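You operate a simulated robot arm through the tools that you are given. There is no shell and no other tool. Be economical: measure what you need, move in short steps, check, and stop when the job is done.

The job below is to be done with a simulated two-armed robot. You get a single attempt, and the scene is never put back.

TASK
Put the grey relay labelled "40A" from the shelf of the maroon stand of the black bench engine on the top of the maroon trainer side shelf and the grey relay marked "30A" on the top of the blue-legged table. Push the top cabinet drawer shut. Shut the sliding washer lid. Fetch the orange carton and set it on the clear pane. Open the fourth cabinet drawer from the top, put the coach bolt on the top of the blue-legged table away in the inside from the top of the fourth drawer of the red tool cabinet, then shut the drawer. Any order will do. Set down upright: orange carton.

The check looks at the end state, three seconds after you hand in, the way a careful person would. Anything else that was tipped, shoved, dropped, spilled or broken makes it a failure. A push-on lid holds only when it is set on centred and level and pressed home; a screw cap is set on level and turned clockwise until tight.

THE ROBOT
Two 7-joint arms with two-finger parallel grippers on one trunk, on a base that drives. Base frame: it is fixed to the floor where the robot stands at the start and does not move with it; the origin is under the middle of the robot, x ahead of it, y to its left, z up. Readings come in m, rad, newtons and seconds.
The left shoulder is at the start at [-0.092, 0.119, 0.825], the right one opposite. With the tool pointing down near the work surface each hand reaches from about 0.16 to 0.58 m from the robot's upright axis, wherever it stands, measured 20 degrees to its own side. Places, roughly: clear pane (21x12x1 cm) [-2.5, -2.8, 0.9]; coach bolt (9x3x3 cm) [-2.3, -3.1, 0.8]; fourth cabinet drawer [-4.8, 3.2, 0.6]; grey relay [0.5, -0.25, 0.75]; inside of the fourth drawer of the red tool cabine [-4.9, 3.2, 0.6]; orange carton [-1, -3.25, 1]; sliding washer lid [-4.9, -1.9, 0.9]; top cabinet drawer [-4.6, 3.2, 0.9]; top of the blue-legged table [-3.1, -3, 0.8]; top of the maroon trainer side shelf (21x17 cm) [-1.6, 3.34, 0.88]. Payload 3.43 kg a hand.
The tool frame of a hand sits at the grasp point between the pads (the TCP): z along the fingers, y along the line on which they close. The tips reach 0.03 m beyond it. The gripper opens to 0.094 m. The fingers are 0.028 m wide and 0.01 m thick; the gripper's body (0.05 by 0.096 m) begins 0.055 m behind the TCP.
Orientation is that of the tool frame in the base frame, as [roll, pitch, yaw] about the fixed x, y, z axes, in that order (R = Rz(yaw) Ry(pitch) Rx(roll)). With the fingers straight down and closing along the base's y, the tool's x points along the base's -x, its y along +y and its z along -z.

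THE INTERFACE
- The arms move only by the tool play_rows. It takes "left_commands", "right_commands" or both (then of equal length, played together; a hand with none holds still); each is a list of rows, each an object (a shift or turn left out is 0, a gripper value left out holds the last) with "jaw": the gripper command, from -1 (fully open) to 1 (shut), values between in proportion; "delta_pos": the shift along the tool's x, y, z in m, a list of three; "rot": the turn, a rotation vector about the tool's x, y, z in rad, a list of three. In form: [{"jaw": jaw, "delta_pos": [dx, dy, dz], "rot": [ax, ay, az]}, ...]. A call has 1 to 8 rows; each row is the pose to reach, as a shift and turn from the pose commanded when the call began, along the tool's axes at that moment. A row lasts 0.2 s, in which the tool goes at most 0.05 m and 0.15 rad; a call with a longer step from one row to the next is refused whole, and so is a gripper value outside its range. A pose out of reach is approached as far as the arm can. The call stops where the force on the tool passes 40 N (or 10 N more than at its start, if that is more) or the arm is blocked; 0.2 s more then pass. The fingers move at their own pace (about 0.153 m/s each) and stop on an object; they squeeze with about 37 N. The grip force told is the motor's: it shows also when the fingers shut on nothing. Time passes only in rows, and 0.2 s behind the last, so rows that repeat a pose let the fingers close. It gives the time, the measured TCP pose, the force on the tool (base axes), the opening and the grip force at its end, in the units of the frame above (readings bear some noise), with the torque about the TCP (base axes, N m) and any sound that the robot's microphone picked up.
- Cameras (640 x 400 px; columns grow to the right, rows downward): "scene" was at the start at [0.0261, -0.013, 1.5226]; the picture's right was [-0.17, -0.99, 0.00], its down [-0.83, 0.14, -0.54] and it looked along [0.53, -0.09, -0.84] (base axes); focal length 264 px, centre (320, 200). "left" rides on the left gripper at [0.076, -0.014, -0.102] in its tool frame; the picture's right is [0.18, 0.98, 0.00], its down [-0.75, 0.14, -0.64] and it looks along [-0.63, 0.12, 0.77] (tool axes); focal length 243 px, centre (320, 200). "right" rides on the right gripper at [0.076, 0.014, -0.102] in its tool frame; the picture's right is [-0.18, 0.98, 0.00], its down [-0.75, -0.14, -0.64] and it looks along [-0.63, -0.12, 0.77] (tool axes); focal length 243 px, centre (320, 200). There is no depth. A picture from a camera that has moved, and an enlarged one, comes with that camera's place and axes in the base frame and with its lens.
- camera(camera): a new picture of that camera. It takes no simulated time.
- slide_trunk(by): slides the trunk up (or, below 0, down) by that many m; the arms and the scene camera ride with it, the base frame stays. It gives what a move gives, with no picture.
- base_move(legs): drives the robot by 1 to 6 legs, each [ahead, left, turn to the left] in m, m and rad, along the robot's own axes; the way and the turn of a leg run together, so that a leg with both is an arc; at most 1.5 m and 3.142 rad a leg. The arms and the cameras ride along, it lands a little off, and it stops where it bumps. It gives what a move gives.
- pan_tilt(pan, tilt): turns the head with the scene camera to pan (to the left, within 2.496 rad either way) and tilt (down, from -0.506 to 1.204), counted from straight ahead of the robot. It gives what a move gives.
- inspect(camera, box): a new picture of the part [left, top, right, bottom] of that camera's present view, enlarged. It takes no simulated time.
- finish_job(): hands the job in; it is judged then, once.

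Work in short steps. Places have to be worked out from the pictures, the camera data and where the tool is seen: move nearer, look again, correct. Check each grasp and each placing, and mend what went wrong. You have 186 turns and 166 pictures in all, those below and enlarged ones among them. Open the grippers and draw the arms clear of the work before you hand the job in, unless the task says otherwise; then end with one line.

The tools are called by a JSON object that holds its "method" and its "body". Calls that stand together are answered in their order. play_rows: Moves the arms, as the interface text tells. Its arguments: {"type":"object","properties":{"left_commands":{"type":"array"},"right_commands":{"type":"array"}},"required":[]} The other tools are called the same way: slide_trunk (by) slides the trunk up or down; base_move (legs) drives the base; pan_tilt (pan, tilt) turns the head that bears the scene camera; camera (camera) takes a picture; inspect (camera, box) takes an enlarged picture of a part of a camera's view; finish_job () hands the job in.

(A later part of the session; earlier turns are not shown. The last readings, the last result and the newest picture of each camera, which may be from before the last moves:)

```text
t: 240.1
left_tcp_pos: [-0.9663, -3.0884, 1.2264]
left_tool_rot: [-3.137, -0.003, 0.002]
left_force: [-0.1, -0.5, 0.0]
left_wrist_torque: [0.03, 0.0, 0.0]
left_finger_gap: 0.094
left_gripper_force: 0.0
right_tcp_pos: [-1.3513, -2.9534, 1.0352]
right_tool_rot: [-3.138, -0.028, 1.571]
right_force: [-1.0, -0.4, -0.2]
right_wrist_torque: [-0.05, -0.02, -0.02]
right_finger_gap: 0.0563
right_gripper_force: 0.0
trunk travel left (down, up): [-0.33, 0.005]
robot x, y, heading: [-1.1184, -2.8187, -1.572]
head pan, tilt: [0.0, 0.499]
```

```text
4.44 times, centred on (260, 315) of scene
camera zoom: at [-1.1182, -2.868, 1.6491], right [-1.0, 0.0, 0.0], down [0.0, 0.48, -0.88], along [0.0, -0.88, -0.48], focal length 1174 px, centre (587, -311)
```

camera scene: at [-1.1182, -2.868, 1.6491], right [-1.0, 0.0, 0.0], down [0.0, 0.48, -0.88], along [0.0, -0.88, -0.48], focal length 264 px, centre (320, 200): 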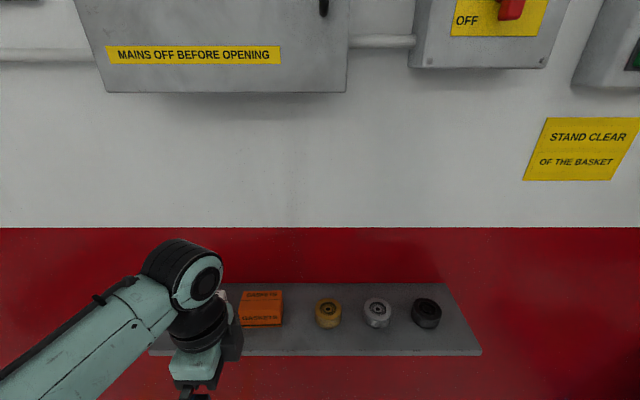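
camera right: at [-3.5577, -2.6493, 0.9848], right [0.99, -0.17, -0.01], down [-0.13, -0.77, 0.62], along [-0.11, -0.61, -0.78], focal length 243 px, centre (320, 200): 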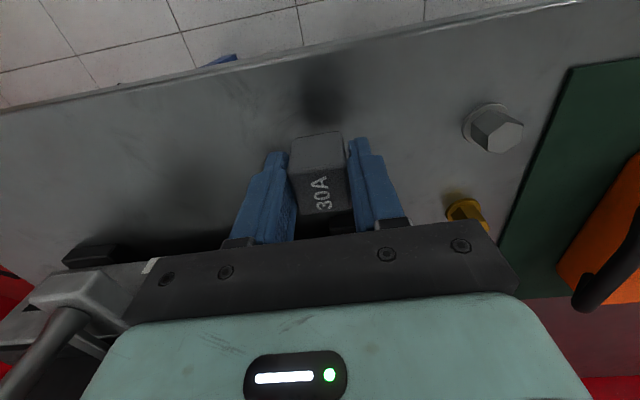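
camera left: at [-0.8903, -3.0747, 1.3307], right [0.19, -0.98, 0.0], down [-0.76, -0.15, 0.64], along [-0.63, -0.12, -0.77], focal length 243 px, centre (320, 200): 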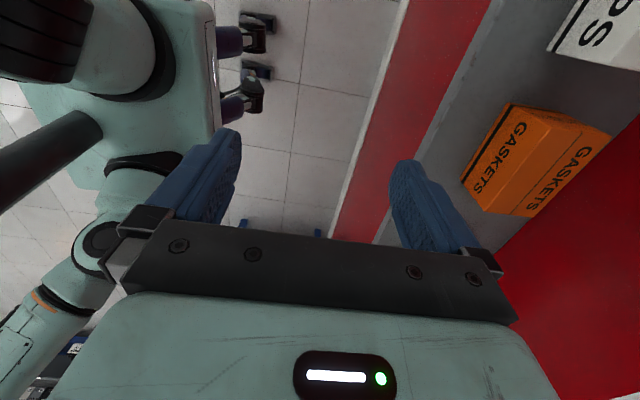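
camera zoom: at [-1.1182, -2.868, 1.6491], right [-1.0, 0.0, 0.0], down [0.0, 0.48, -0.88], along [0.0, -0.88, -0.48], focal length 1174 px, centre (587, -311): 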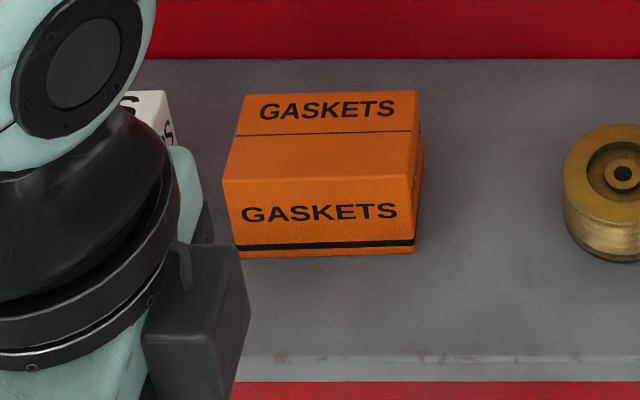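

The carton measures: top-front edge y≈-3.277, back -3.333, x -1.029..-0.932, top z 1.141, shelf z 1.083. That makes it about 0.056 deep, which is graspable. I edge the base ahead 0.07 and bring the hand over [-0.98,-3.305].

{"method": "base_move", "body": {"legs": [[0.07, 0, 0]]}}

{"method": "play_rows", "body": {"left_commands": [{"delta_pos": [-0.005, 0.04, 0]}, {"delta_pos": [-0.01, 0.08, 0]}, {"delta_pos": [-0.014, 0.12, 0]}, {"delta_pos": [-0.014, 0.145, 0]}, {"delta_pos": [-0.014, 0.145, 0]}]}}

{"method": "camera", "body": {"camera": "left"}}

```text
t: 241.1
left_tcp_pos: [-0.9653, -3.1566, 1.2289]
left_tool_rot: [-3.136, -0.004, 0.004]
left_force: [0.0, -0.2, -0.4]
left_wrist_torque: [-0.01, -0.02, 0.02]
left_finger_gap: 0.0939
left_gripper_force: 0.1
right_tcp_pos: [-1.3516, -3.0215, 1.0353]
right_tool_rot: [-3.138, -0.031, 1.572]
right_force: [0.7, -0.2, 0.1]
right_wrist_torque: [0.0, 0.03, 0.03]
right_finger_gap: 0.0564
right_gripper_force: 0.1
trunk travel left (down, up): [-0.33, 0.005]
robot x, y, heading: [-1.1235, -2.8923, -1.571]
head pan, tilt: [0.0, 0.499]
```

```text
t: 242.3
left_tcp_pos: [-0.977, -3.3023, 1.2297]
left_tool_rot: [-3.135, -0.003, 0.003]
left_force: [1.1, 0.8, 0.9]
left_wrist_torque: [-0.05, -0.02, 0.0]
left_finger_gap: 0.0939
left_gripper_force: 0.1
right_tcp_pos: [-1.351, -3.0221, 1.0341]
right_tool_rot: [-3.138, -0.028, 1.571]
right_force: [0.4, -0.2, -0.4]
right_wrist_torque: [-0.02, 0.02, -0.02]
right_finger_gap: 0.0566
right_gripper_force: 0.0
trunk travel left (down, up): [-0.33, 0.005]
robot x, y, heading: [-1.1162, -2.8897, -1.568]
head pan, tilt: [0.0, 0.499]
```

```text
86 pictures are left
camera left: at [-0.9023, -3.2885, 1.3313], right [0.19, -0.98, 0.0], down [-0.76, -0.15, 0.64], along [-0.63, -0.12, -0.77], focal length 243 px, centre (320, 200)
```

left: 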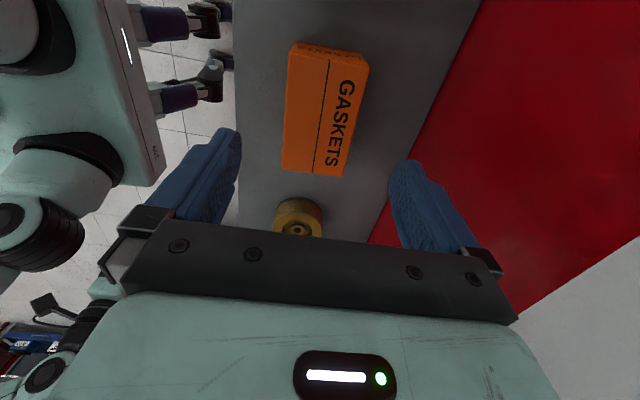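

Centred over the carton. I go down to TCP z≈1.125 and close.

{"method": "play_rows", "body": {"left_commands": [{"delta_pos": [0.005, 0.002, 0.03]}, {"delta_pos": [0.005, 0.002, 0.06]}, {"delta_pos": [0.005, 0.002, 0.085]}, {"delta_pos": [0.005, 0.002, 0.103]}, {"delta_pos": [0.005, 0.002, 0.103]}]}}

{"method": "play_rows", "body": {"left_commands": [{"jaw": 1}, {"jaw": 1}, {"jaw": 1}, {"delta_pos": [0, 0, -0.02]}]}}

{"method": "camera", "body": {"camera": "left"}}

```text
t: 243.5
left_tcp_pos: [-0.9726, -3.3051, 1.1221]
left_tool_rot: [-3.137, -0.004, 0.004]
left_force: [0.3, 0.0, -0.3]
left_wrist_torque: [-0.03, -0.01, 0.02]
left_finger_gap: 0.094
left_gripper_force: 0.0
right_tcp_pos: [-1.3521, -3.0233, 1.0346]
right_tool_rot: [-3.138, -0.03, 1.572]
right_force: [1.0, 0.0, 0.4]
right_wrist_torque: [0.01, -0.01, -0.02]
right_finger_gap: 0.0562
right_gripper_force: 0.1
trunk travel left (down, up): [-0.33, 0.005]
robot x, y, heading: [-1.1194, -2.888, -1.574]
head pan, tilt: [0.0, 0.499]
```

```text
t: 244.5
left_tcp_pos: [-0.9707, -3.3028, 1.1415]
left_tool_rot: [-3.135, -0.005, 0.004]
left_force: [0.6, -0.3, -3.3]
left_wrist_torque: [-0.02, -0.03, -0.01]
left_finger_gap: 0.0622
left_gripper_force: 37.0
right_tcp_pos: [-1.3524, -3.0227, 1.0351]
right_tool_rot: [-3.138, -0.03, 1.575]
right_force: [0.4, 0.5, -0.5]
right_wrist_torque: [0.01, 0.02, 0.03]
right_finger_gap: 0.0563
right_gripper_force: 0.1
trunk travel left (down, up): [-0.33, 0.005]
robot x, y, heading: [-1.1206, -2.8896, -1.569]
head pan, tilt: [0.0, 0.499]
```

```text
85 pictures are left
camera left: at [-0.8958, -3.2893, 1.2452], right [0.19, -0.98, -0.01], down [-0.76, -0.15, 0.64], along [-0.63, -0.12, -0.77], focal length 243 px, centre (320, 200)
```

left: 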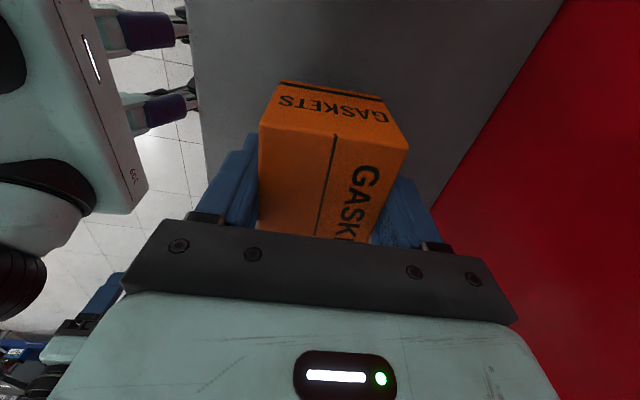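

The carton is gripped and lifted. I raise it, back off, and move west to the table's east end.

{"method": "play_rows", "body": {"left_commands": [{"delta_pos": [0, 0, -0.04]}, {"delta_pos": [0, 0, -0.08]}, {"delta_pos": [0, 0, -0.09]}]}}

{"method": "base_move", "body": {"legs": [[-0.85, 0, 0], [0, -1.35, 0]]}}

{"method": "pan_tilt", "body": {"pan": 0.0, "tilt": 0.75}}

{"method": "camera", "body": {"camera": "scene"}}

```text
t: 245.3
left_tcp_pos: [-0.9724, -3.3067, 1.233]
left_tool_rot: [-3.137, -0.003, 0.002]
left_force: [0.3, 0.3, -3.5]
left_wrist_torque: [0.01, -0.01, -0.02]
left_finger_gap: 0.0622
left_gripper_force: 36.8
right_tcp_pos: [-1.3531, -3.0233, 1.0341]
right_tool_rot: [-3.139, -0.029, 1.573]
right_force: [-0.1, 0.4, 0.1]
right_wrist_torque: [-0.01, 0.01, 0.03]
right_finger_gap: 0.0566
right_gripper_force: 0.0
trunk travel left (down, up): [-0.33, 0.005]
robot x, y, heading: [-1.1194, -2.8907, -1.571]
head pan, tilt: [0.0, 0.499]
```

```text
t: 261.6
left_tcp_pos: [-2.3395, -2.4566, 1.2324]
left_tool_rot: [-3.136, -0.004, 0.012]
left_force: [0.6, 0.2, -2.8]
left_wrist_torque: [-0.01, -0.03, -0.03]
left_finger_gap: 0.0622
left_gripper_force: 36.5
right_tcp_pos: [-2.7203, -2.1751, 1.034]
right_tool_rot: [-3.137, -0.03, 1.581]
right_force: [0.1, -0.2, 0.1]
right_wrist_torque: [-0.02, -0.01, 0.0]
right_finger_gap: 0.0562
right_gripper_force: 0.0
trunk travel left (down, up): [-0.33, 0.005]
robot x, y, heading: [-2.4876, -2.0413, -1.565]
head pan, tilt: [0.0, 0.499]
```

```text
t: 262.4
left_tcp_pos: [-2.3396, -2.4564, 1.2325]
left_tool_rot: [-3.137, -0.004, 0.01]
left_force: [0.3, 0.6, -2.6]
left_wrist_torque: [-0.02, -0.05, 0.01]
left_finger_gap: 0.0622
left_gripper_force: 36.8
right_tcp_pos: [-2.7204, -2.1742, 1.0354]
right_tool_rot: [-3.138, -0.029, 1.579]
right_force: [-0.4, -1.4, 0.6]
right_wrist_torque: [-0.01, 0.03, -0.02]
right_finger_gap: 0.0563
right_gripper_force: 0.0
trunk travel left (down, up): [-0.33, 0.005]
robot x, y, heading: [-2.4914, -2.0416, -1.563]
head pan, tilt: [0.0, 0.75]
```

```text
84 pictures are left
camera scene: at [-2.4873, -2.0797, 1.6274], right [-1.0, -0.01, 0.0], down [-0.01, 0.68, -0.73], along [0.01, -0.73, -0.68], focal length 264 px, centre (320, 200)
```

scene: 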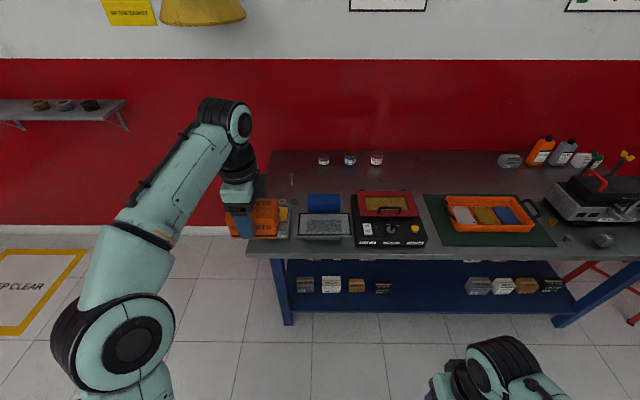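

{"method": "inspect", "body": {"camera": "scene", "box": [230, 150, 450, 280]}}

```text
2.91 times, centred on (340, 215) of scene
camera zoom: at [-2.4873, -2.0797, 1.6274], right [-1.0, -0.01, 0.0], down [-0.01, 0.68, -0.73], along [0.01, -0.73, -0.68], focal length 768 px, centre (262, 156)
```

zoom: 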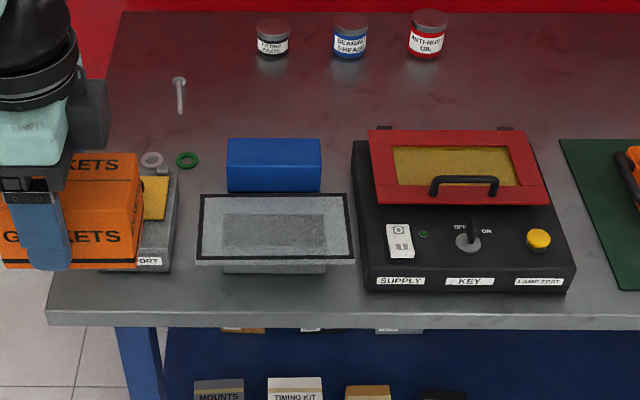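

The pane lies on the small grey box, centred at about [-2.498,-2.797] with its top around z 0.83–0.85. I move the base in and bring the carton above it.

{"method": "base_move", "body": {"legs": [[0.24, -0.12, 0]]}}

{"method": "play_rows", "body": {"left_commands": [{"delta_pos": [-0.01, 0.02, 0.03]}, {"delta_pos": [-0.02, 0.04, 0.065]}, {"delta_pos": [-0.03, 0.06, 0.1]}, {"delta_pos": [-0.036, 0.08, 0.14]}, {"delta_pos": [-0.036, 0.1, 0.18]}, {"delta_pos": [-0.036, 0.1, 0.22]}, {"delta_pos": [-0.036, 0.1, 0.26]}]}}

{"method": "camera", "body": {"camera": "left"}}

{"method": "camera", "body": {"camera": "scene"}}

```text
t: 264.2
left_tcp_pos: [-2.4577, -2.6832, 1.2331]
left_tool_rot: [-3.136, -0.005, 0.011]
left_force: [-0.4, 0.0, -1.7]
left_wrist_torque: [0.01, -0.05, 0.0]
left_finger_gap: 0.0622
left_gripper_force: 36.6
right_tcp_pos: [-2.8402, -2.4027, 1.0348]
right_tool_rot: [-3.139, -0.03, 1.581]
right_force: [-0.4, -0.8, 0.4]
right_wrist_torque: [-0.01, 0.03, -0.01]
right_finger_gap: 0.0561
right_gripper_force: 0.1
trunk travel left (down, up): [-0.33, 0.005]
robot x, y, heading: [-2.608, -2.2677, -1.559]
head pan, tilt: [0.0, 0.75]
```

```text
t: 265.8
left_tcp_pos: [-2.491, -2.7861, 0.9735]
left_tool_rot: [-3.136, -0.005, 0.013]
left_force: [-1.0, -0.5, -2.7]
left_wrist_torque: [-0.02, 0.0, 0.0]
left_finger_gap: 0.0621
left_gripper_force: 36.5
right_tcp_pos: [-2.8401, -2.4037, 1.0346]
right_tool_rot: [-3.138, -0.031, 1.581]
right_force: [-0.6, -0.4, 0.2]
right_wrist_torque: [-0.01, 0.0, -0.01]
right_finger_gap: 0.0564
right_gripper_force: 0.1
trunk travel left (down, up): [-0.33, 0.005]
robot x, y, heading: [-2.6077, -2.2677, -1.559]
head pan, tilt: [0.0, 0.75]
```

```text
82 pictures are left
camera left: at [-2.4178, -2.7709, 1.0765], right [0.2, -0.98, 0.0], down [-0.75, -0.15, 0.64], along [-0.63, -0.12, -0.77], focal length 243 px, centre (320, 200)
```

left: 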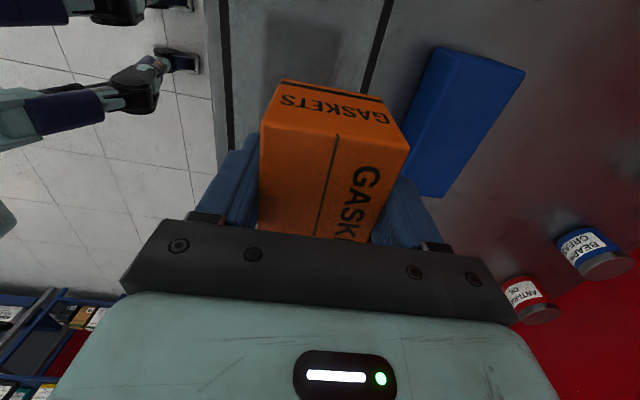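

```text
81 pictures are left
camera scene: at [-2.6068, -2.3085, 1.6273], right [-1.0, -0.01, 0.0], down [-0.01, 0.68, -0.73], along [0.01, -0.73, -0.68], focal length 264 px, centre (320, 200)
```

scene: 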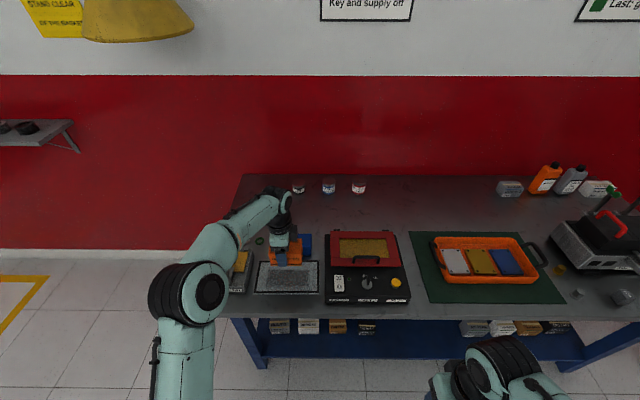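

{"method": "inspect", "body": {"camera": "scene", "box": [220, 220, 350, 310]}}

```text
4.44 times, centred on (285, 265) of scene
camera zoom: at [-2.6068, -2.3085, 1.6273], right [-1.0, -0.01, 0.0], down [-0.01, 0.68, -0.73], along [0.01, -0.73, -0.68], focal length 1174 px, centre (476, -89)
```

zoom: 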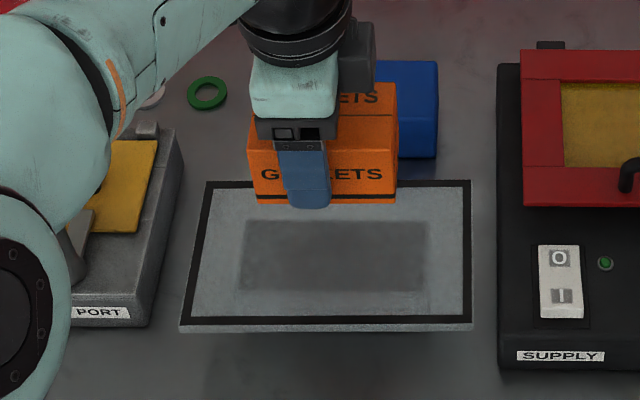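

The pane's top is at z≈0.834, centre [-2.492,-2.784], so the carton is right over it. I descend to just above, then go in fine steps.

{"method": "play_rows", "body": {"left_commands": [{"delta_pos": [0, 0, 0.03]}, {"delta_pos": [0, 0, 0.06]}, {"delta_pos": [0, 0, 0.08]}, {"delta_pos": [0, 0, 0.09]}, {"delta_pos": [0, 0, 0.094]}, {"delta_pos": [0, 0, 0.097]}]}}

{"method": "inspect", "body": {"camera": "scene", "box": [220, 220, 350, 310]}}

```text
t: 266.7
left_tcp_pos: [-2.4955, -2.7863, 0.9056]
left_tool_rot: [3.131, 0.003, 0.013]
left_force: [0.4, 6.6, 15.7]
left_wrist_torque: [0.26, -0.58, 0.25]
left_finger_gap: 0.0624
left_gripper_force: 37.1
right_tcp_pos: [-2.8398, -2.4022, 1.0356]
right_tool_rot: [-3.139, -0.029, 1.581]
right_force: [0.0, -0.5, 0.6]
right_wrist_torque: [0.02, 0.0, 0.0]
right_finger_gap: 0.0562
right_gripper_force: 0.1
trunk travel left (down, up): [-0.33, 0.005]
robot x, y, heading: [-2.6061, -2.27, -1.557]
head pan, tilt: [0.0, 0.75]
stopped in row 4 (left hand): the force on the tool passed its limit at 44 N (the readings are from after the stop); the commanded pose is now the measured one
```

```text
4.44 times, centred on (285, 265) of scene
camera zoom: at [-2.6069, -2.3059, 1.6274], right [-1.0, -0.01, 0.0], down [-0.01, 0.68, -0.73], along [0.01, -0.73, -0.68], focal length 1174 px, centre (476, -89)
```

zoom: 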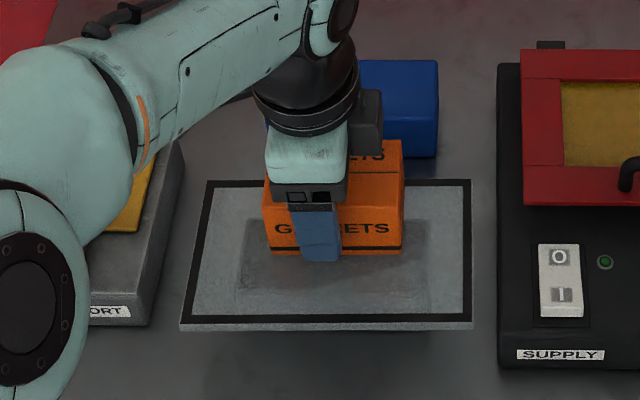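

Contact came earlier than I computed: the pane top is really at z≈0.866, so the carton is about 2 cm too far back. The pane itself has not moved. I lift 1.2 cm, shift 2.2 cm forward (+y), and lower softly again.

{"method": "play_rows", "body": {"left_commands": [{"delta_pos": [0, 0, -0.012]}, {"delta_pos": [0, -0.011, -0.014]}, {"delta_pos": [0, -0.022, -0.014]}, {"delta_pos": [0, -0.022, -0.008]}, {"delta_pos": [0, -0.022, -0.004]}, {"delta_pos": [0, -0.022, -0.002]}]}}

{"method": "inspect", "body": {"camera": "scene", "box": [220, 220, 350, 310]}}

{"method": "camera", "body": {"camera": "left"}}

```text
t: 268.1
left_tcp_pos: [-2.4943, -2.7646, 0.9061]
left_tool_rot: [3.132, 0.002, 0.015]
left_force: [0.6, 2.0, 8.6]
left_wrist_torque: [0.34, -0.09, -0.06]
left_finger_gap: 0.0622
left_gripper_force: 36.8
right_tcp_pos: [-2.8398, -2.403, 1.0366]
right_tool_rot: [-3.137, -0.027, 1.583]
right_force: [0.6, 0.6, 0.3]
right_wrist_torque: [-0.01, 0.0, 0.0]
right_finger_gap: 0.0566
right_gripper_force: 0.0
trunk travel left (down, up): [-0.33, 0.005]
robot x, y, heading: [-2.6112, -2.2675, -1.561]
head pan, tilt: [0.0, 0.75]
```

```text
4.44 times, centred on (285, 265) of scene
camera zoom: at [-2.6068, -2.3067, 1.6275], right [-1.0, -0.01, 0.0], down [-0.01, 0.68, -0.73], along [0.01, -0.73, -0.68], focal length 1174 px, centre (476, -89)
```

zoom: 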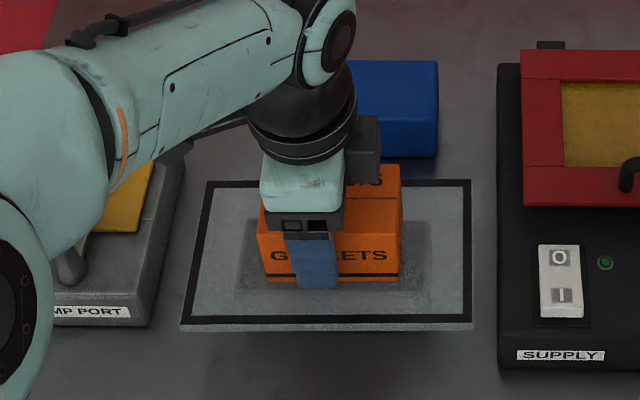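

```text
77 pictures are left
camera left: at [-2.4183, -2.7479, 1.0086], right [0.2, -0.98, 0.01], down [-0.75, -0.14, 0.64], along [-0.63, -0.14, -0.76], focal length 243 px, centre (320, 200)
```

left: 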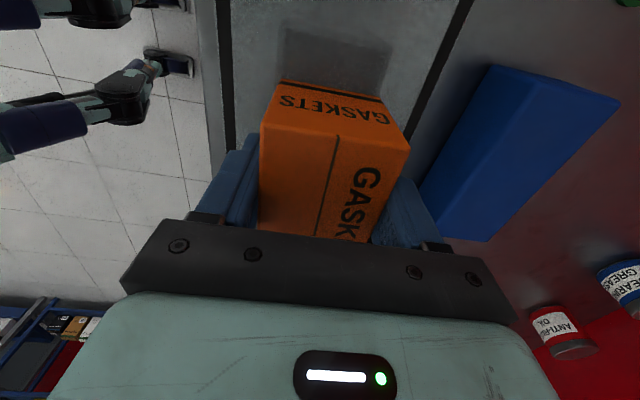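

Centred and resting lightly. I release and rise straight up.

{"method": "play_rows", "body": {"left_commands": [{"delta_pos": [0, 0, -0.001]}, {"jaw": -0.8, "delta_pos": [0, 0, -0.001]}, {"delta_pos": [0, 0, -0.001]}, {"delta_pos": [0, 0, -0.001]}, {"delta_pos": [0, 0, -0.03]}, {"delta_pos": [0, 0, -0.07]}, {"delta_pos": [0, 0, -0.11]}, {"delta_pos": [0, 0, -0.15]}]}}

{"method": "camera", "body": {"camera": "left"}}

{"method": "inspect", "body": {"camera": "scene", "box": [190, 160, 370, 310]}}

```text
t: 269.9
left_tcp_pos: [-2.4926, -2.764, 1.0533]
left_tool_rot: [3.132, 0.002, 0.016]
left_force: [1.4, -0.2, 0.5]
left_wrist_torque: [-0.01, 0.04, 0.0]
left_finger_gap: 0.0845
left_gripper_force: 0.1
right_tcp_pos: [-2.8408, -2.4032, 1.0351]
right_tool_rot: [-3.137, -0.031, 1.581]
right_force: [0.5, 0.9, -0.1]
right_wrist_torque: [0.01, 0.02, 0.02]
right_finger_gap: 0.0563
right_gripper_force: 0.1
trunk travel left (down, up): [-0.33, 0.005]
robot x, y, heading: [-2.6107, -2.2653, -1.558]
head pan, tilt: [0.0, 0.75]
```

```text
76 pictures are left
camera left: at [-2.418, -2.7477, 1.1567], right [0.2, -0.98, 0.01], down [-0.75, -0.15, 0.64], along [-0.63, -0.13, -0.77], focal length 243 px, centre (320, 200)
```

left: 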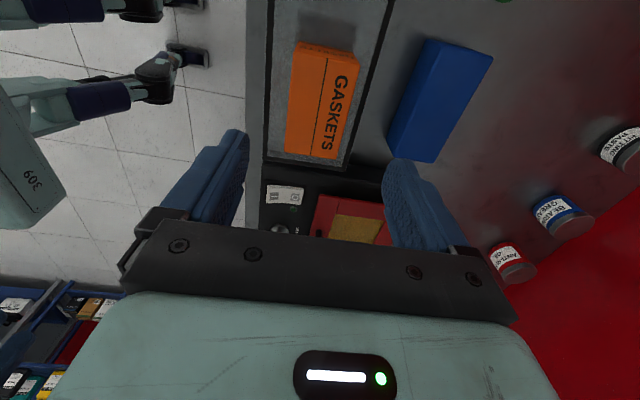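

```text
2.67 times, centred on (280, 235) of scene
camera zoom: at [-2.6068, -2.3075, 1.6273], right [-1.0, -0.01, 0.0], down [-0.01, 0.68, -0.73], along [0.01, -0.73, -0.68], focal length 704 px, centre (427, 107)
```

zoom: 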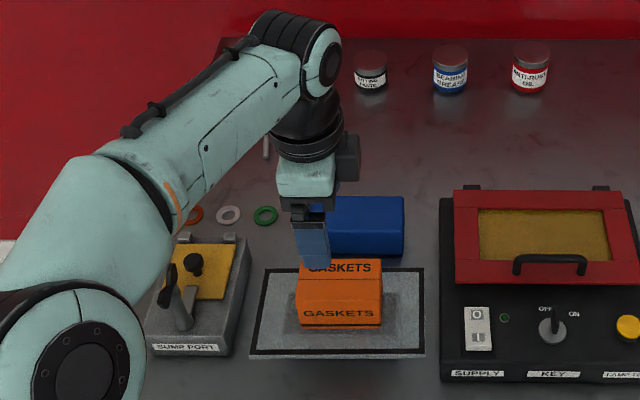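

The carton stands on the pane. The bolt lies along y at x≈-2.333, y -3.15..-3.06, too far to reach from the front. I'll go round to the table's east end, facing west.

{"method": "base_move", "body": {"legs": [[-0.3, 0, 0], [0, 0.83, 0], [0, 0, -1.58]]}}

{"method": "camera", "body": {"camera": "scene"}}

```text
t: 282.9
left_tcp_pos: [-2.2854, -2.0719, 1.054]
left_tool_rot: [3.134, 0.002, -1.552]
left_force: [-0.2, 0.8, 0.2]
left_wrist_torque: [0.03, -0.01, -0.01]
left_finger_gap: 0.0846
left_gripper_force: 0.0
right_tcp_pos: [-1.9271, -1.7231, 1.0346]
right_tool_rot: [-3.138, -0.028, 0.018]
right_force: [0.5, -0.3, 0.1]
right_wrist_torque: [-0.01, 0.02, 0.0]
right_finger_gap: 0.0564
right_gripper_force: 0.0
trunk travel left (down, up): [-0.33, 0.005]
robot x, y, heading: [-1.7916, -1.9536, -3.129]
head pan, tilt: [0.0, 0.75]
```

```text
74 pictures are left
camera scene: at [-1.8273, -1.9565, 1.6273], right [-0.02, 1.0, 0.0], down [0.68, 0.01, -0.73], along [-0.73, -0.01, -0.68], focal length 264 px, centre (320, 200)
```

scene: 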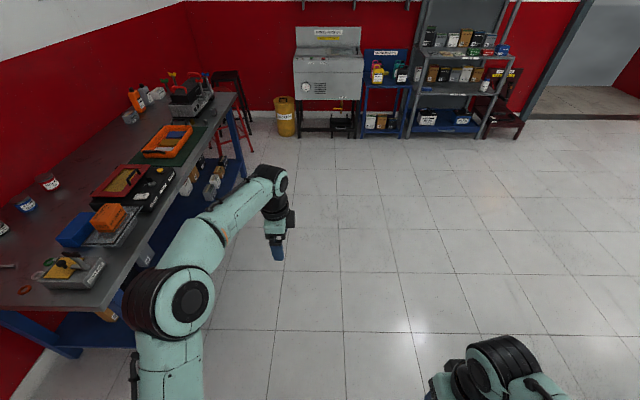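

The table's east edge is at x≈-2.17. I raise and retract the left hand a bit, then strafe south along the east end.

{"method": "play_rows", "body": {"left_commands": [{"delta_pos": [0, -0.04, -0.025]}, {"delta_pos": [0, -0.08, -0.05]}, {"delta_pos": [0, -0.1, -0.06]}]}}

{"method": "base_move", "body": {"legs": [[0, 0.6, -0.012]]}}

{"method": "camera", "body": {"camera": "scene"}}

```text
t: 283.7
left_tcp_pos: [-2.1839, -2.0718, 1.1146]
left_tool_rot: [3.132, 0.002, -1.552]
left_force: [0.4, 1.2, 0.2]
left_wrist_torque: [-0.01, 0.0, 0.01]
left_finger_gap: 0.0848
left_gripper_force: 0.1
right_tcp_pos: [-1.9269, -1.724, 1.0337]
right_tool_rot: [-3.14, -0.029, 0.018]
right_force: [-0.6, 0.3, 0.2]
right_wrist_torque: [0.0, 0.0, -0.01]
right_finger_gap: 0.0564
right_gripper_force: 0.0
trunk travel left (down, up): [-0.33, 0.005]
robot x, y, heading: [-1.7912, -1.9552, -3.128]
head pan, tilt: [0.0, 0.75]
```

```text
t: 289.4
left_tcp_pos: [-2.1846, -2.6572, 1.1138]
left_tool_rot: [3.134, 0.003, -1.58]
left_force: [0.1, -0.2, 0.6]
left_wrist_torque: [0.02, 0.01, -0.02]
left_finger_gap: 0.0847
left_gripper_force: 0.1
right_tcp_pos: [-1.9191, -2.3169, 1.0338]
right_tool_rot: [-3.138, -0.029, -0.009]
right_force: [0.5, 0.7, -0.1]
right_wrist_torque: [-0.02, -0.04, 0.02]
right_finger_gap: 0.0564
right_gripper_force: 0.1
trunk travel left (down, up): [-0.33, 0.005]
robot x, y, heading: [-1.7889, -2.5513, 3.133]
head pan, tilt: [0.0, 0.75]
```

```text
73 pictures are left
camera scene: at [-1.8253, -2.5516, 1.6273], right [0.01, 1.0, 0.0], down [0.68, -0.01, -0.73], along [-0.73, 0.01, -0.68], focal length 264 px, centre (320, 200)
```

scene: 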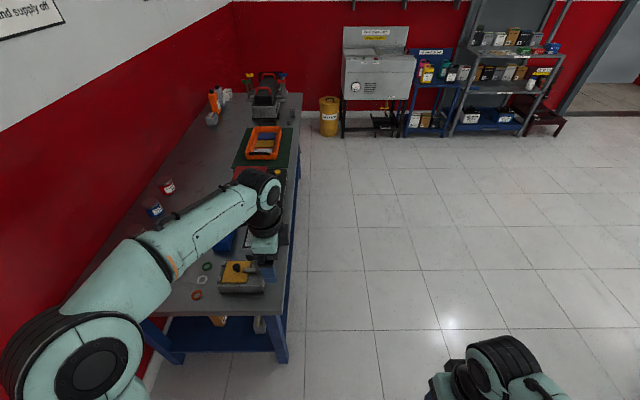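

The left elbow sticks out toward the wall, so I strafe only 0.2 further, then extend the arm over the bolt before closing in.

{"method": "base_move", "body": {"legs": [[0, 0.2, 0.008]]}}

{"method": "play_rows", "body": {"left_commands": [{"jaw": -0.3, "delta_pos": [0.02, 0.04, 0]}, {"delta_pos": [0.05, 0.07, 0.01]}, {"delta_pos": [0.09, 0.1, 0.03]}, {"delta_pos": [0.13, 0.12, 0.05]}, {"delta_pos": [0.16, 0.14, 0.08]}]}}

{"method": "camera", "body": {"camera": "scene"}}

{"method": "camera", "body": {"camera": "left"}}

```text
t: 291.9
left_tcp_pos: [-2.1864, -2.8643, 1.1146]
left_tool_rot: [3.133, 0.001, -1.569]
left_force: [0.0, 0.2, -0.1]
left_wrist_torque: [0.04, -0.01, 0.0]
left_finger_gap: 0.0844
left_gripper_force: 0.0
right_tcp_pos: [-1.9201, -2.5216, 1.0363]
right_tool_rot: [-3.138, -0.03, -0.001]
right_force: [-0.2, 0.3, 0.5]
right_wrist_torque: [0.0, -0.01, 0.01]
right_finger_gap: 0.0563
right_gripper_force: 0.0
trunk travel left (down, up): [-0.33, 0.005]
robot x, y, heading: [-1.7871, -2.7536, 3.134]
head pan, tilt: [0.0, 0.75]
```

```text
refused: row 3 steps farther than a row can; nothing moved
```

```text
72 pictures are left
camera scene: at [-1.8265, -2.7557, 1.6273], right [0.0, 1.0, 0.0], down [0.68, 0.0, -0.73], along [-0.73, 0.0, -0.68], focal length 264 px, centre (320, 200)
```

scene: 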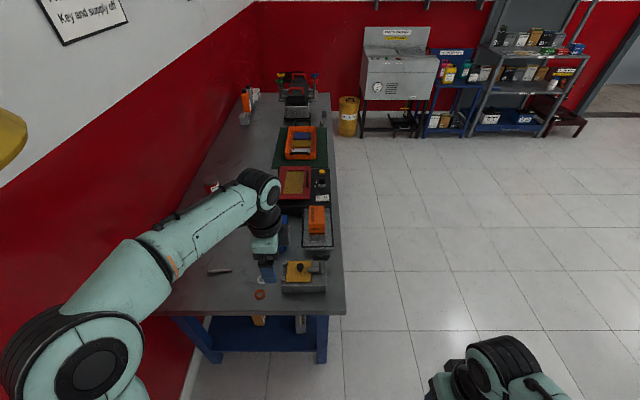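

```text
71 pictures are left
camera left: at [-2.1715, -2.9397, 1.2171], right [-0.98, -0.18, 0.01], down [-0.14, 0.75, 0.64], along [-0.13, 0.63, -0.76], focal length 243 px, centre (320, 200)
```

left: 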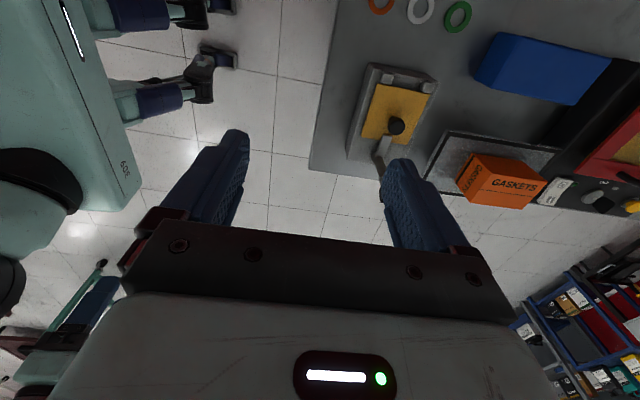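

The bolt's centre is at about [-2.34,-3.11]. I extend toward it in smaller steps.

{"method": "play_rows", "body": {"left_commands": [{"jaw": -0.3, "delta_pos": [0.028, 0.025, 0.005]}, {"delta_pos": [0.056, 0.05, 0.015]}, {"delta_pos": [0.084, 0.075, 0.03]}, {"delta_pos": [0.112, 0.1, 0.045]}, {"delta_pos": [0.14, 0.125, 0.06]}, {"delta_pos": [0.168, 0.14, 0.075]}, {"delta_pos": [0.2, 0.15, 0.09]}, {"delta_pos": [0.215, 0.15, 0.1]}]}}

{"method": "camera", "body": {"camera": "scene"}}

{"method": "camera", "body": {"camera": "left"}}

```text
t: 293.7
left_tcp_pos: [-2.3357, -3.0803, 1.0141]
left_tool_rot: [3.134, 0.002, -1.571]
left_force: [-0.2, -0.3, 0.2]
left_wrist_torque: [-0.06, 0.01, 0.04]
left_finger_gap: 0.0612
left_gripper_force: 0.1
right_tcp_pos: [-1.9218, -2.522, 1.0359]
right_tool_rot: [-3.138, -0.03, -0.002]
right_force: [0.1, -0.1, 0.3]
right_wrist_torque: [0.04, -0.02, 0.01]
right_finger_gap: 0.0564
right_gripper_force: 0.2
trunk travel left (down, up): [-0.33, 0.005]
robot x, y, heading: [-1.794, -2.7549, 3.139]
head pan, tilt: [0.0, 0.75]
```

```text
70 pictures are left
camera scene: at [-1.8264, -2.7558, 1.6273], right [0.0, 1.0, 0.0], down [0.68, 0.0, -0.73], along [-0.73, 0.0, -0.68], focal length 264 px, centre (320, 200)
```

scene: 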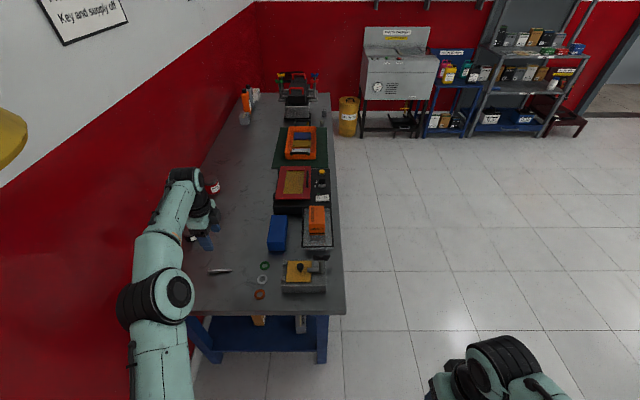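

```text
69 pictures are left
camera left: at [-2.3213, -3.1561, 1.1163], right [-0.98, -0.18, 0.01], down [-0.14, 0.75, 0.64], along [-0.12, 0.63, -0.76], focal length 243 px, centre (320, 200)
```

left: 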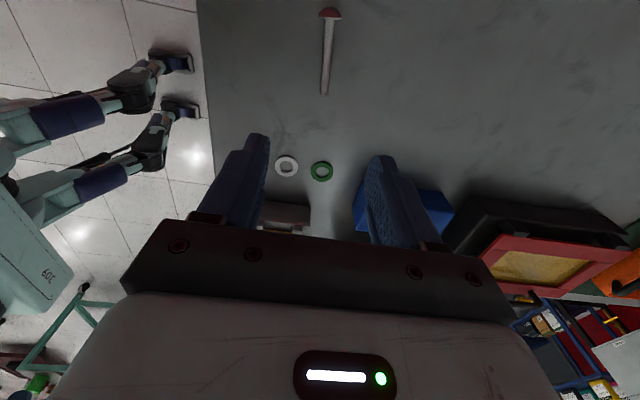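

The arm reaches well. The bolt runs from the head at (-2.333,-3.146) to the tip at (-2.344,-3.07). I turn by -0.14 and go down to z≈0.89 over its middle.

{"method": "play_rows", "body": {"left_commands": [{"delta_pos": [0.01, 0.003, 0.03], "rot": [0, 0, -0.14]}, {"delta_pos": [0.02, 0.003, 0.06], "rot": [0, 0, -0.14]}, {"delta_pos": [0.027, 0.003, 0.095], "rot": [0, 0, -0.14]}, {"delta_pos": [0.027, 0.003, 0.12], "rot": [0, 0, -0.14]}, {"delta_pos": [0.027, 0.003, 0.12], "rot": [0, 0, -0.14]}]}}

{"method": "camera", "body": {"camera": "left"}}

```text
t: 294.9
left_tcp_pos: [-2.3405, -3.1065, 0.8957]
left_tool_rot: [3.134, 0.003, -1.429]
left_force: [0.4, -0.1, -0.1]
left_wrist_torque: [0.0, -0.01, -0.03]
left_finger_gap: 0.0612
left_gripper_force: 0.1
right_tcp_pos: [-1.9198, -2.5213, 1.0353]
right_tool_rot: [-3.138, -0.03, -0.001]
right_force: [-0.7, -0.4, -0.3]
right_wrist_torque: [0.03, 0.01, -0.02]
right_finger_gap: 0.0564
right_gripper_force: 0.0
trunk travel left (down, up): [-0.33, 0.005]
robot x, y, heading: [-1.7901, -2.7578, 3.14]
head pan, tilt: [0.0, 0.75]
```

```text
68 pictures are left
camera left: at [-2.3149, -3.1796, 0.9968], right [-0.95, -0.32, 0.01], down [-0.24, 0.73, 0.65], along [-0.21, 0.61, -0.76], focal length 243 px, centre (320, 200)
```

left: 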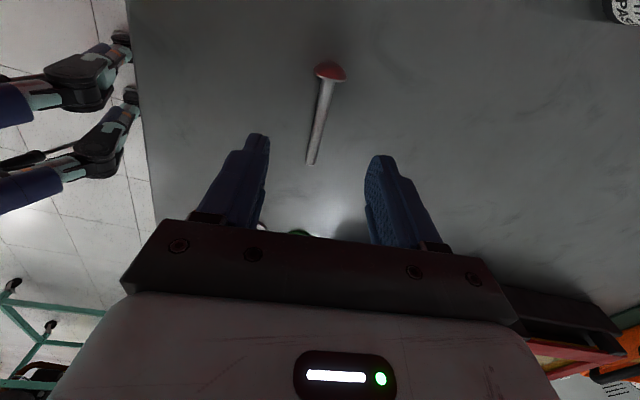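

Centred over the bolt. I go down and grip it.

{"method": "play_rows", "body": {"left_commands": [{"delta_pos": [0, 0, 0.03]}, {"delta_pos": [0, 0, 0.05]}, {"delta_pos": [0, 0, 0.057]}, {"jaw": 1, "delta_pos": [0, 0, 0.057]}, {"delta_pos": [0, 0, 0.057]}, {"delta_pos": [0, 0, 0.057]}, {"delta_pos": [0, 0, 0.03]}, {"delta_pos": [0, 0, -0.01]}]}}

{"method": "camera", "body": {"camera": "left"}}

```text
t: 296.7
left_tcp_pos: [-2.3413, -3.1026, 0.9054]
left_tool_rot: [3.132, 0.003, -1.428]
left_force: [0.0, 1.2, 0.2]
left_wrist_torque: [0.01, 0.0, -0.01]
left_finger_gap: 0.0082
left_gripper_force: 36.9
right_tcp_pos: [-1.9213, -2.5204, 1.0348]
right_tool_rot: [-3.139, -0.029, -0.001]
right_force: [1.0, -0.7, -0.4]
right_wrist_torque: [0.03, 0.0, 0.0]
right_finger_gap: 0.0567
right_gripper_force: 0.1
trunk travel left (down, up): [-0.33, 0.005]
robot x, y, heading: [-1.7858, -2.7563, 3.143]
head pan, tilt: [0.0, 0.75]
```

```text
67 pictures are left
camera left: at [-2.3164, -3.1767, 1.0076], right [-0.95, -0.32, 0.01], down [-0.24, 0.73, 0.65], along [-0.21, 0.61, -0.76], focal length 243 px, centre (320, 200)
```

left: 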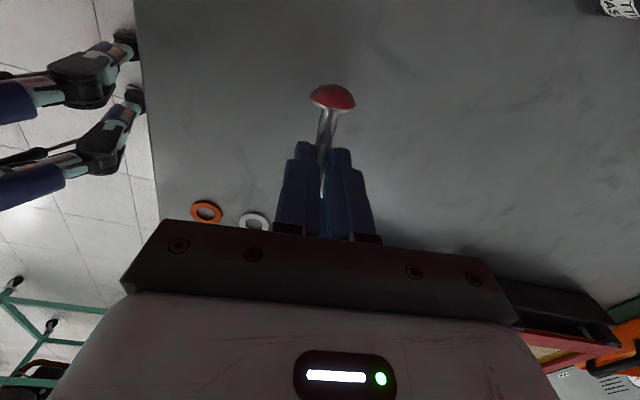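

The bolt is held (8 mm shank). I lift and retract back along the way, rotating the tool back by 0.14.

{"method": "play_rows", "body": {"left_commands": [{"delta_pos": [0, 0, -0.045]}, {"delta_pos": [0, 0, -0.09]}, {"delta_pos": [-0.028, -0.026, -0.11]}, {"delta_pos": [-0.056, -0.052, -0.13]}, {"delta_pos": [-0.086, -0.08, -0.145]}, {"delta_pos": [-0.116, -0.108, -0.16]}, {"delta_pos": [-0.148, -0.138, -0.17]}, {"delta_pos": [-0.18, -0.168, -0.18], "rot": [0, 0, 0.13]}]}}

{"method": "base_move", "body": {"legs": [[0, -0.75, 0], [0, 0, -1.571]]}}

{"method": "camera", "body": {"camera": "left"}}

{"method": "pan_tilt", "body": {"pan": 0.6, "tilt": 0.5}}

{"method": "camera", "body": {"camera": "scene"}}

```text
t: 298.5
left_tcp_pos: [-2.1962, -2.9042, 1.0876]
left_tool_rot: [3.133, 0.0, -1.561]
left_force: [0.6, 0.5, -0.6]
left_wrist_torque: [0.0, 0.03, 0.0]
left_finger_gap: 0.0081
left_gripper_force: 36.9
right_tcp_pos: [-1.9211, -2.5207, 1.035]
right_tool_rot: [-3.138, -0.028, -0.001]
right_force: [0.6, -0.6, -0.2]
right_wrist_torque: [-0.02, -0.01, -0.03]
right_finger_gap: 0.0565
right_gripper_force: 0.1
trunk travel left (down, up): [-0.33, 0.005]
robot x, y, heading: [-1.7853, -2.7562, 3.139]
head pan, tilt: [0.0, 0.75]
```

```text
t: 309.4
left_tcp_pos: [-1.9439, -1.59, 1.0867]
left_tool_rot: [3.133, 0.002, -3.124]
left_force: [0.5, 0.5, -0.7]
left_wrist_torque: [0.0, -0.01, 0.04]
left_finger_gap: 0.0074
left_gripper_force: 37.3
right_tcp_pos: [-1.5604, -1.8636, 1.0348]
right_tool_rot: [-3.137, -0.029, -1.566]
right_force: [0.4, 0.3, -0.1]
right_wrist_torque: [0.02, 0.01, -0.01]
right_finger_gap: 0.0564
right_gripper_force: 0.0
trunk travel left (down, up): [-0.33, 0.005]
robot x, y, heading: [-1.7944, -1.9959, 1.576]
head pan, tilt: [0.0, 0.75]
```

```text
66 pictures are left
camera left: at [-2.0219, -1.6061, 1.1892], right [-0.2, 0.98, 0.01], down [0.75, 0.15, 0.64], along [0.63, 0.14, -0.76], focal length 243 px, centre (320, 200)
```

left: 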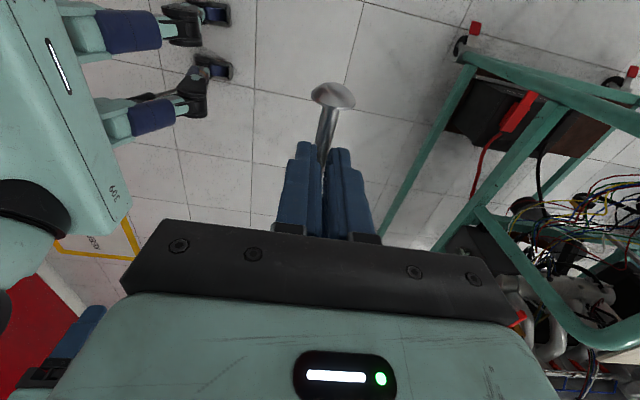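

```text
t: 310.4
left_tcp_pos: [-1.9448, -1.5898, 1.087]
left_tool_rot: [3.132, 0.003, -3.122]
left_force: [-0.6, -0.3, -0.6]
left_wrist_torque: [0.0, 0.01, 0.0]
left_finger_gap: 0.0069
left_gripper_force: 37.4
right_tcp_pos: [-1.5607, -1.8634, 1.035]
right_tool_rot: [-3.138, -0.032, -1.566]
right_force: [-0.4, -0.8, -0.5]
right_wrist_torque: [0.01, 0.01, 0.0]
right_finger_gap: 0.0564
right_gripper_force: 0.0
trunk travel left (down, up): [-0.33, 0.005]
robot x, y, heading: [-1.79, -1.9947, 1.577]
head pan, tilt: [0.6, 0.499]
```

```text
65 pictures are left
camera scene: at [-1.8425, -1.9675, 1.6492], right [0.82, 0.57, 0.0], down [0.27, -0.39, -0.88], along [-0.5, 0.72, -0.48], focal length 264 px, centre (320, 200)
```

scene: 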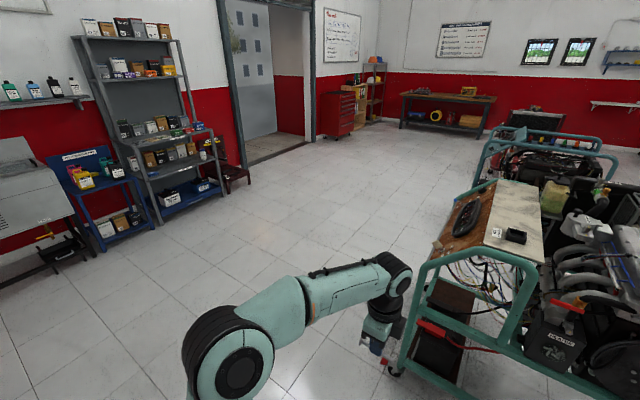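

The bolt is held. I strafe west clear of the teal cart, then drive north to the cabinet and face it.

{"method": "base_move", "body": {"legs": [[0, 1.4, 0], [1.5, 0, 0], [1.5, 0, 0], [1.5, 0, 0], [0.6, 0, 0], [0, 0, 1.565]]}}

{"method": "pan_tilt", "body": {"pan": 0.0, "tilt": 0.6}}

{"method": "camera", "body": {"camera": "scene"}}

```text
t: 350.0
left_tcp_pos: [-3.676, 2.8357, 1.0863]
left_tool_rot: [3.132, 0.002, -1.524]
left_force: [0.0, -0.1, -0.4]
left_wrist_torque: [0.0, 0.0, 0.0]
left_finger_gap: 0.0003
left_gripper_force: 33.1
right_tcp_pos: [-3.4147, 3.2281, 1.0334]
right_tool_rot: [-3.14, -0.031, 0.033]
right_force: [-0.6, 0.2, -0.4]
right_wrist_torque: [-0.01, -0.02, -0.02]
right_finger_gap: 0.0563
right_gripper_force: 0.1
trunk travel left (down, up): [-0.33, 0.005]
robot x, y, heading: [-3.2743, 3.0005, -3.107]
head pan, tilt: [0.6, 0.499]
```

```text
t: 351.0
left_tcp_pos: [-3.6769, 2.835, 1.0864]
left_tool_rot: [3.132, 0.002, -1.523]
left_force: [0.4, 0.4, -1.0]
left_wrist_torque: [0.01, 0.0, 0.04]
left_finger_gap: 0.0001
left_gripper_force: 33.2
right_tcp_pos: [-3.4141, 3.2292, 1.0345]
right_tool_rot: [-3.14, -0.029, 0.034]
right_force: [0.0, -0.4, -0.1]
right_wrist_torque: [0.04, -0.02, 0.04]
right_finger_gap: 0.056
right_gripper_force: 0.1
trunk travel left (down, up): [-0.33, 0.005]
robot x, y, heading: [-3.2725, 2.997, -3.109]
head pan, tilt: [0.0, 0.6]
```

```text
64 pictures are left
camera scene: at [-3.3167, 2.9974, 1.6402], right [-0.03, 1.0, 0.0], down [0.56, 0.02, -0.83], along [-0.82, -0.03, -0.56], focal length 264 px, centre (320, 200)
```

scene: 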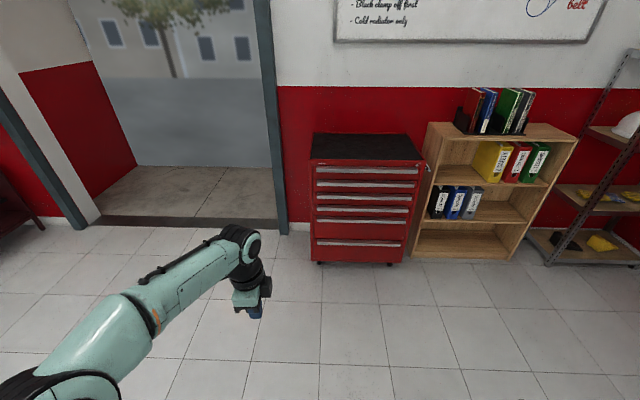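

The fingers are fully closed, so the bolt has slipped out during the drive. I need to find it on the floor along the path, so I look back south.

{"method": "pan_tilt", "body": {"pan": 1.6, "tilt": 0.45}}

{"method": "inspect", "body": {"camera": "scene", "box": [160, 80, 480, 280]}}

{"method": "inspect", "body": {"camera": "left", "box": [220, 60, 420, 260]}}

```text
t: 352.7
left_tcp_pos: [-3.6756, 2.8346, 1.0865]
left_tool_rot: [3.133, 0.002, -1.524]
left_force: [0.2, -0.1, 0.5]
left_wrist_torque: [-0.02, -0.01, 0.03]
left_finger_gap: 0.0001
left_gripper_force: 33.1
right_tcp_pos: [-3.4157, 3.2284, 1.0347]
right_tool_rot: [-3.139, -0.028, 0.035]
right_force: [-1.6, -0.2, -0.8]
right_wrist_torque: [0.0, -0.01, -0.03]
right_finger_gap: 0.0564
right_gripper_force: 0.0
trunk travel left (down, up): [-0.33, 0.005]
robot x, y, heading: [-3.2768, 3.0008, -3.107]
head pan, tilt: [1.6, 0.45]
```

```text
2.00 times, centred on (320, 180) of scene
camera zoom: at [-3.2226, 2.9087, 1.6537], right [-1.0, -0.06, 0.0], down [-0.03, 0.43, -0.9], along [0.06, -0.9, -0.44], focal length 528 px, centre (320, 240)
```

zoom: 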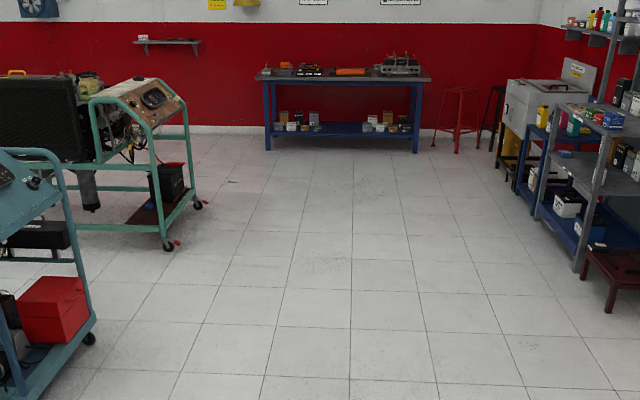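

```text
2.00 times, centred on (320, 160) of left
camera zoom: at [-3.6582, 2.7603, 1.1892], right [-0.97, -0.23, 0.01], down [-0.17, 0.75, 0.64], along [-0.15, 0.63, -0.76], focal length 485 px, centre (320, 280)
```

zoom: 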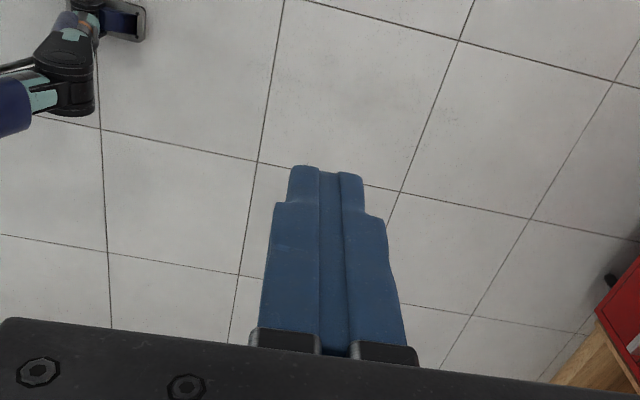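

A small speck lies near (232,181), by my estimate about [-2.1,-1.65], right where the strafe began. I zoom in.

{"method": "inspect", "body": {"camera": "scene", "box": [255, 140, 305, 172]}}

```text
12.50 times, centred on (280, 156) of scene
camera zoom: at [-3.2226, 2.9087, 1.6537], right [-1.0, -0.06, 0.0], down [-0.03, 0.43, -0.9], along [0.06, -0.9, -0.44], focal length 3302 px, centre (820, 750)
```

zoom: 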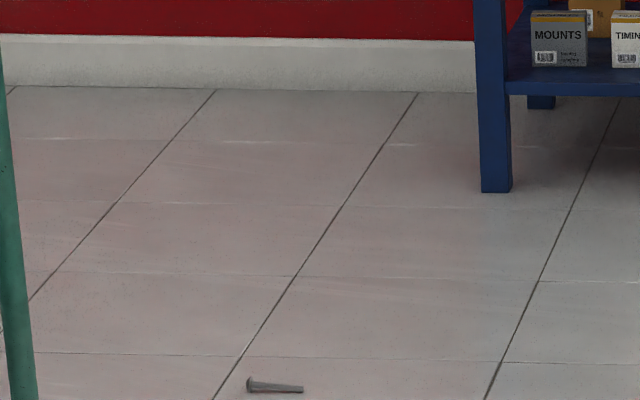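

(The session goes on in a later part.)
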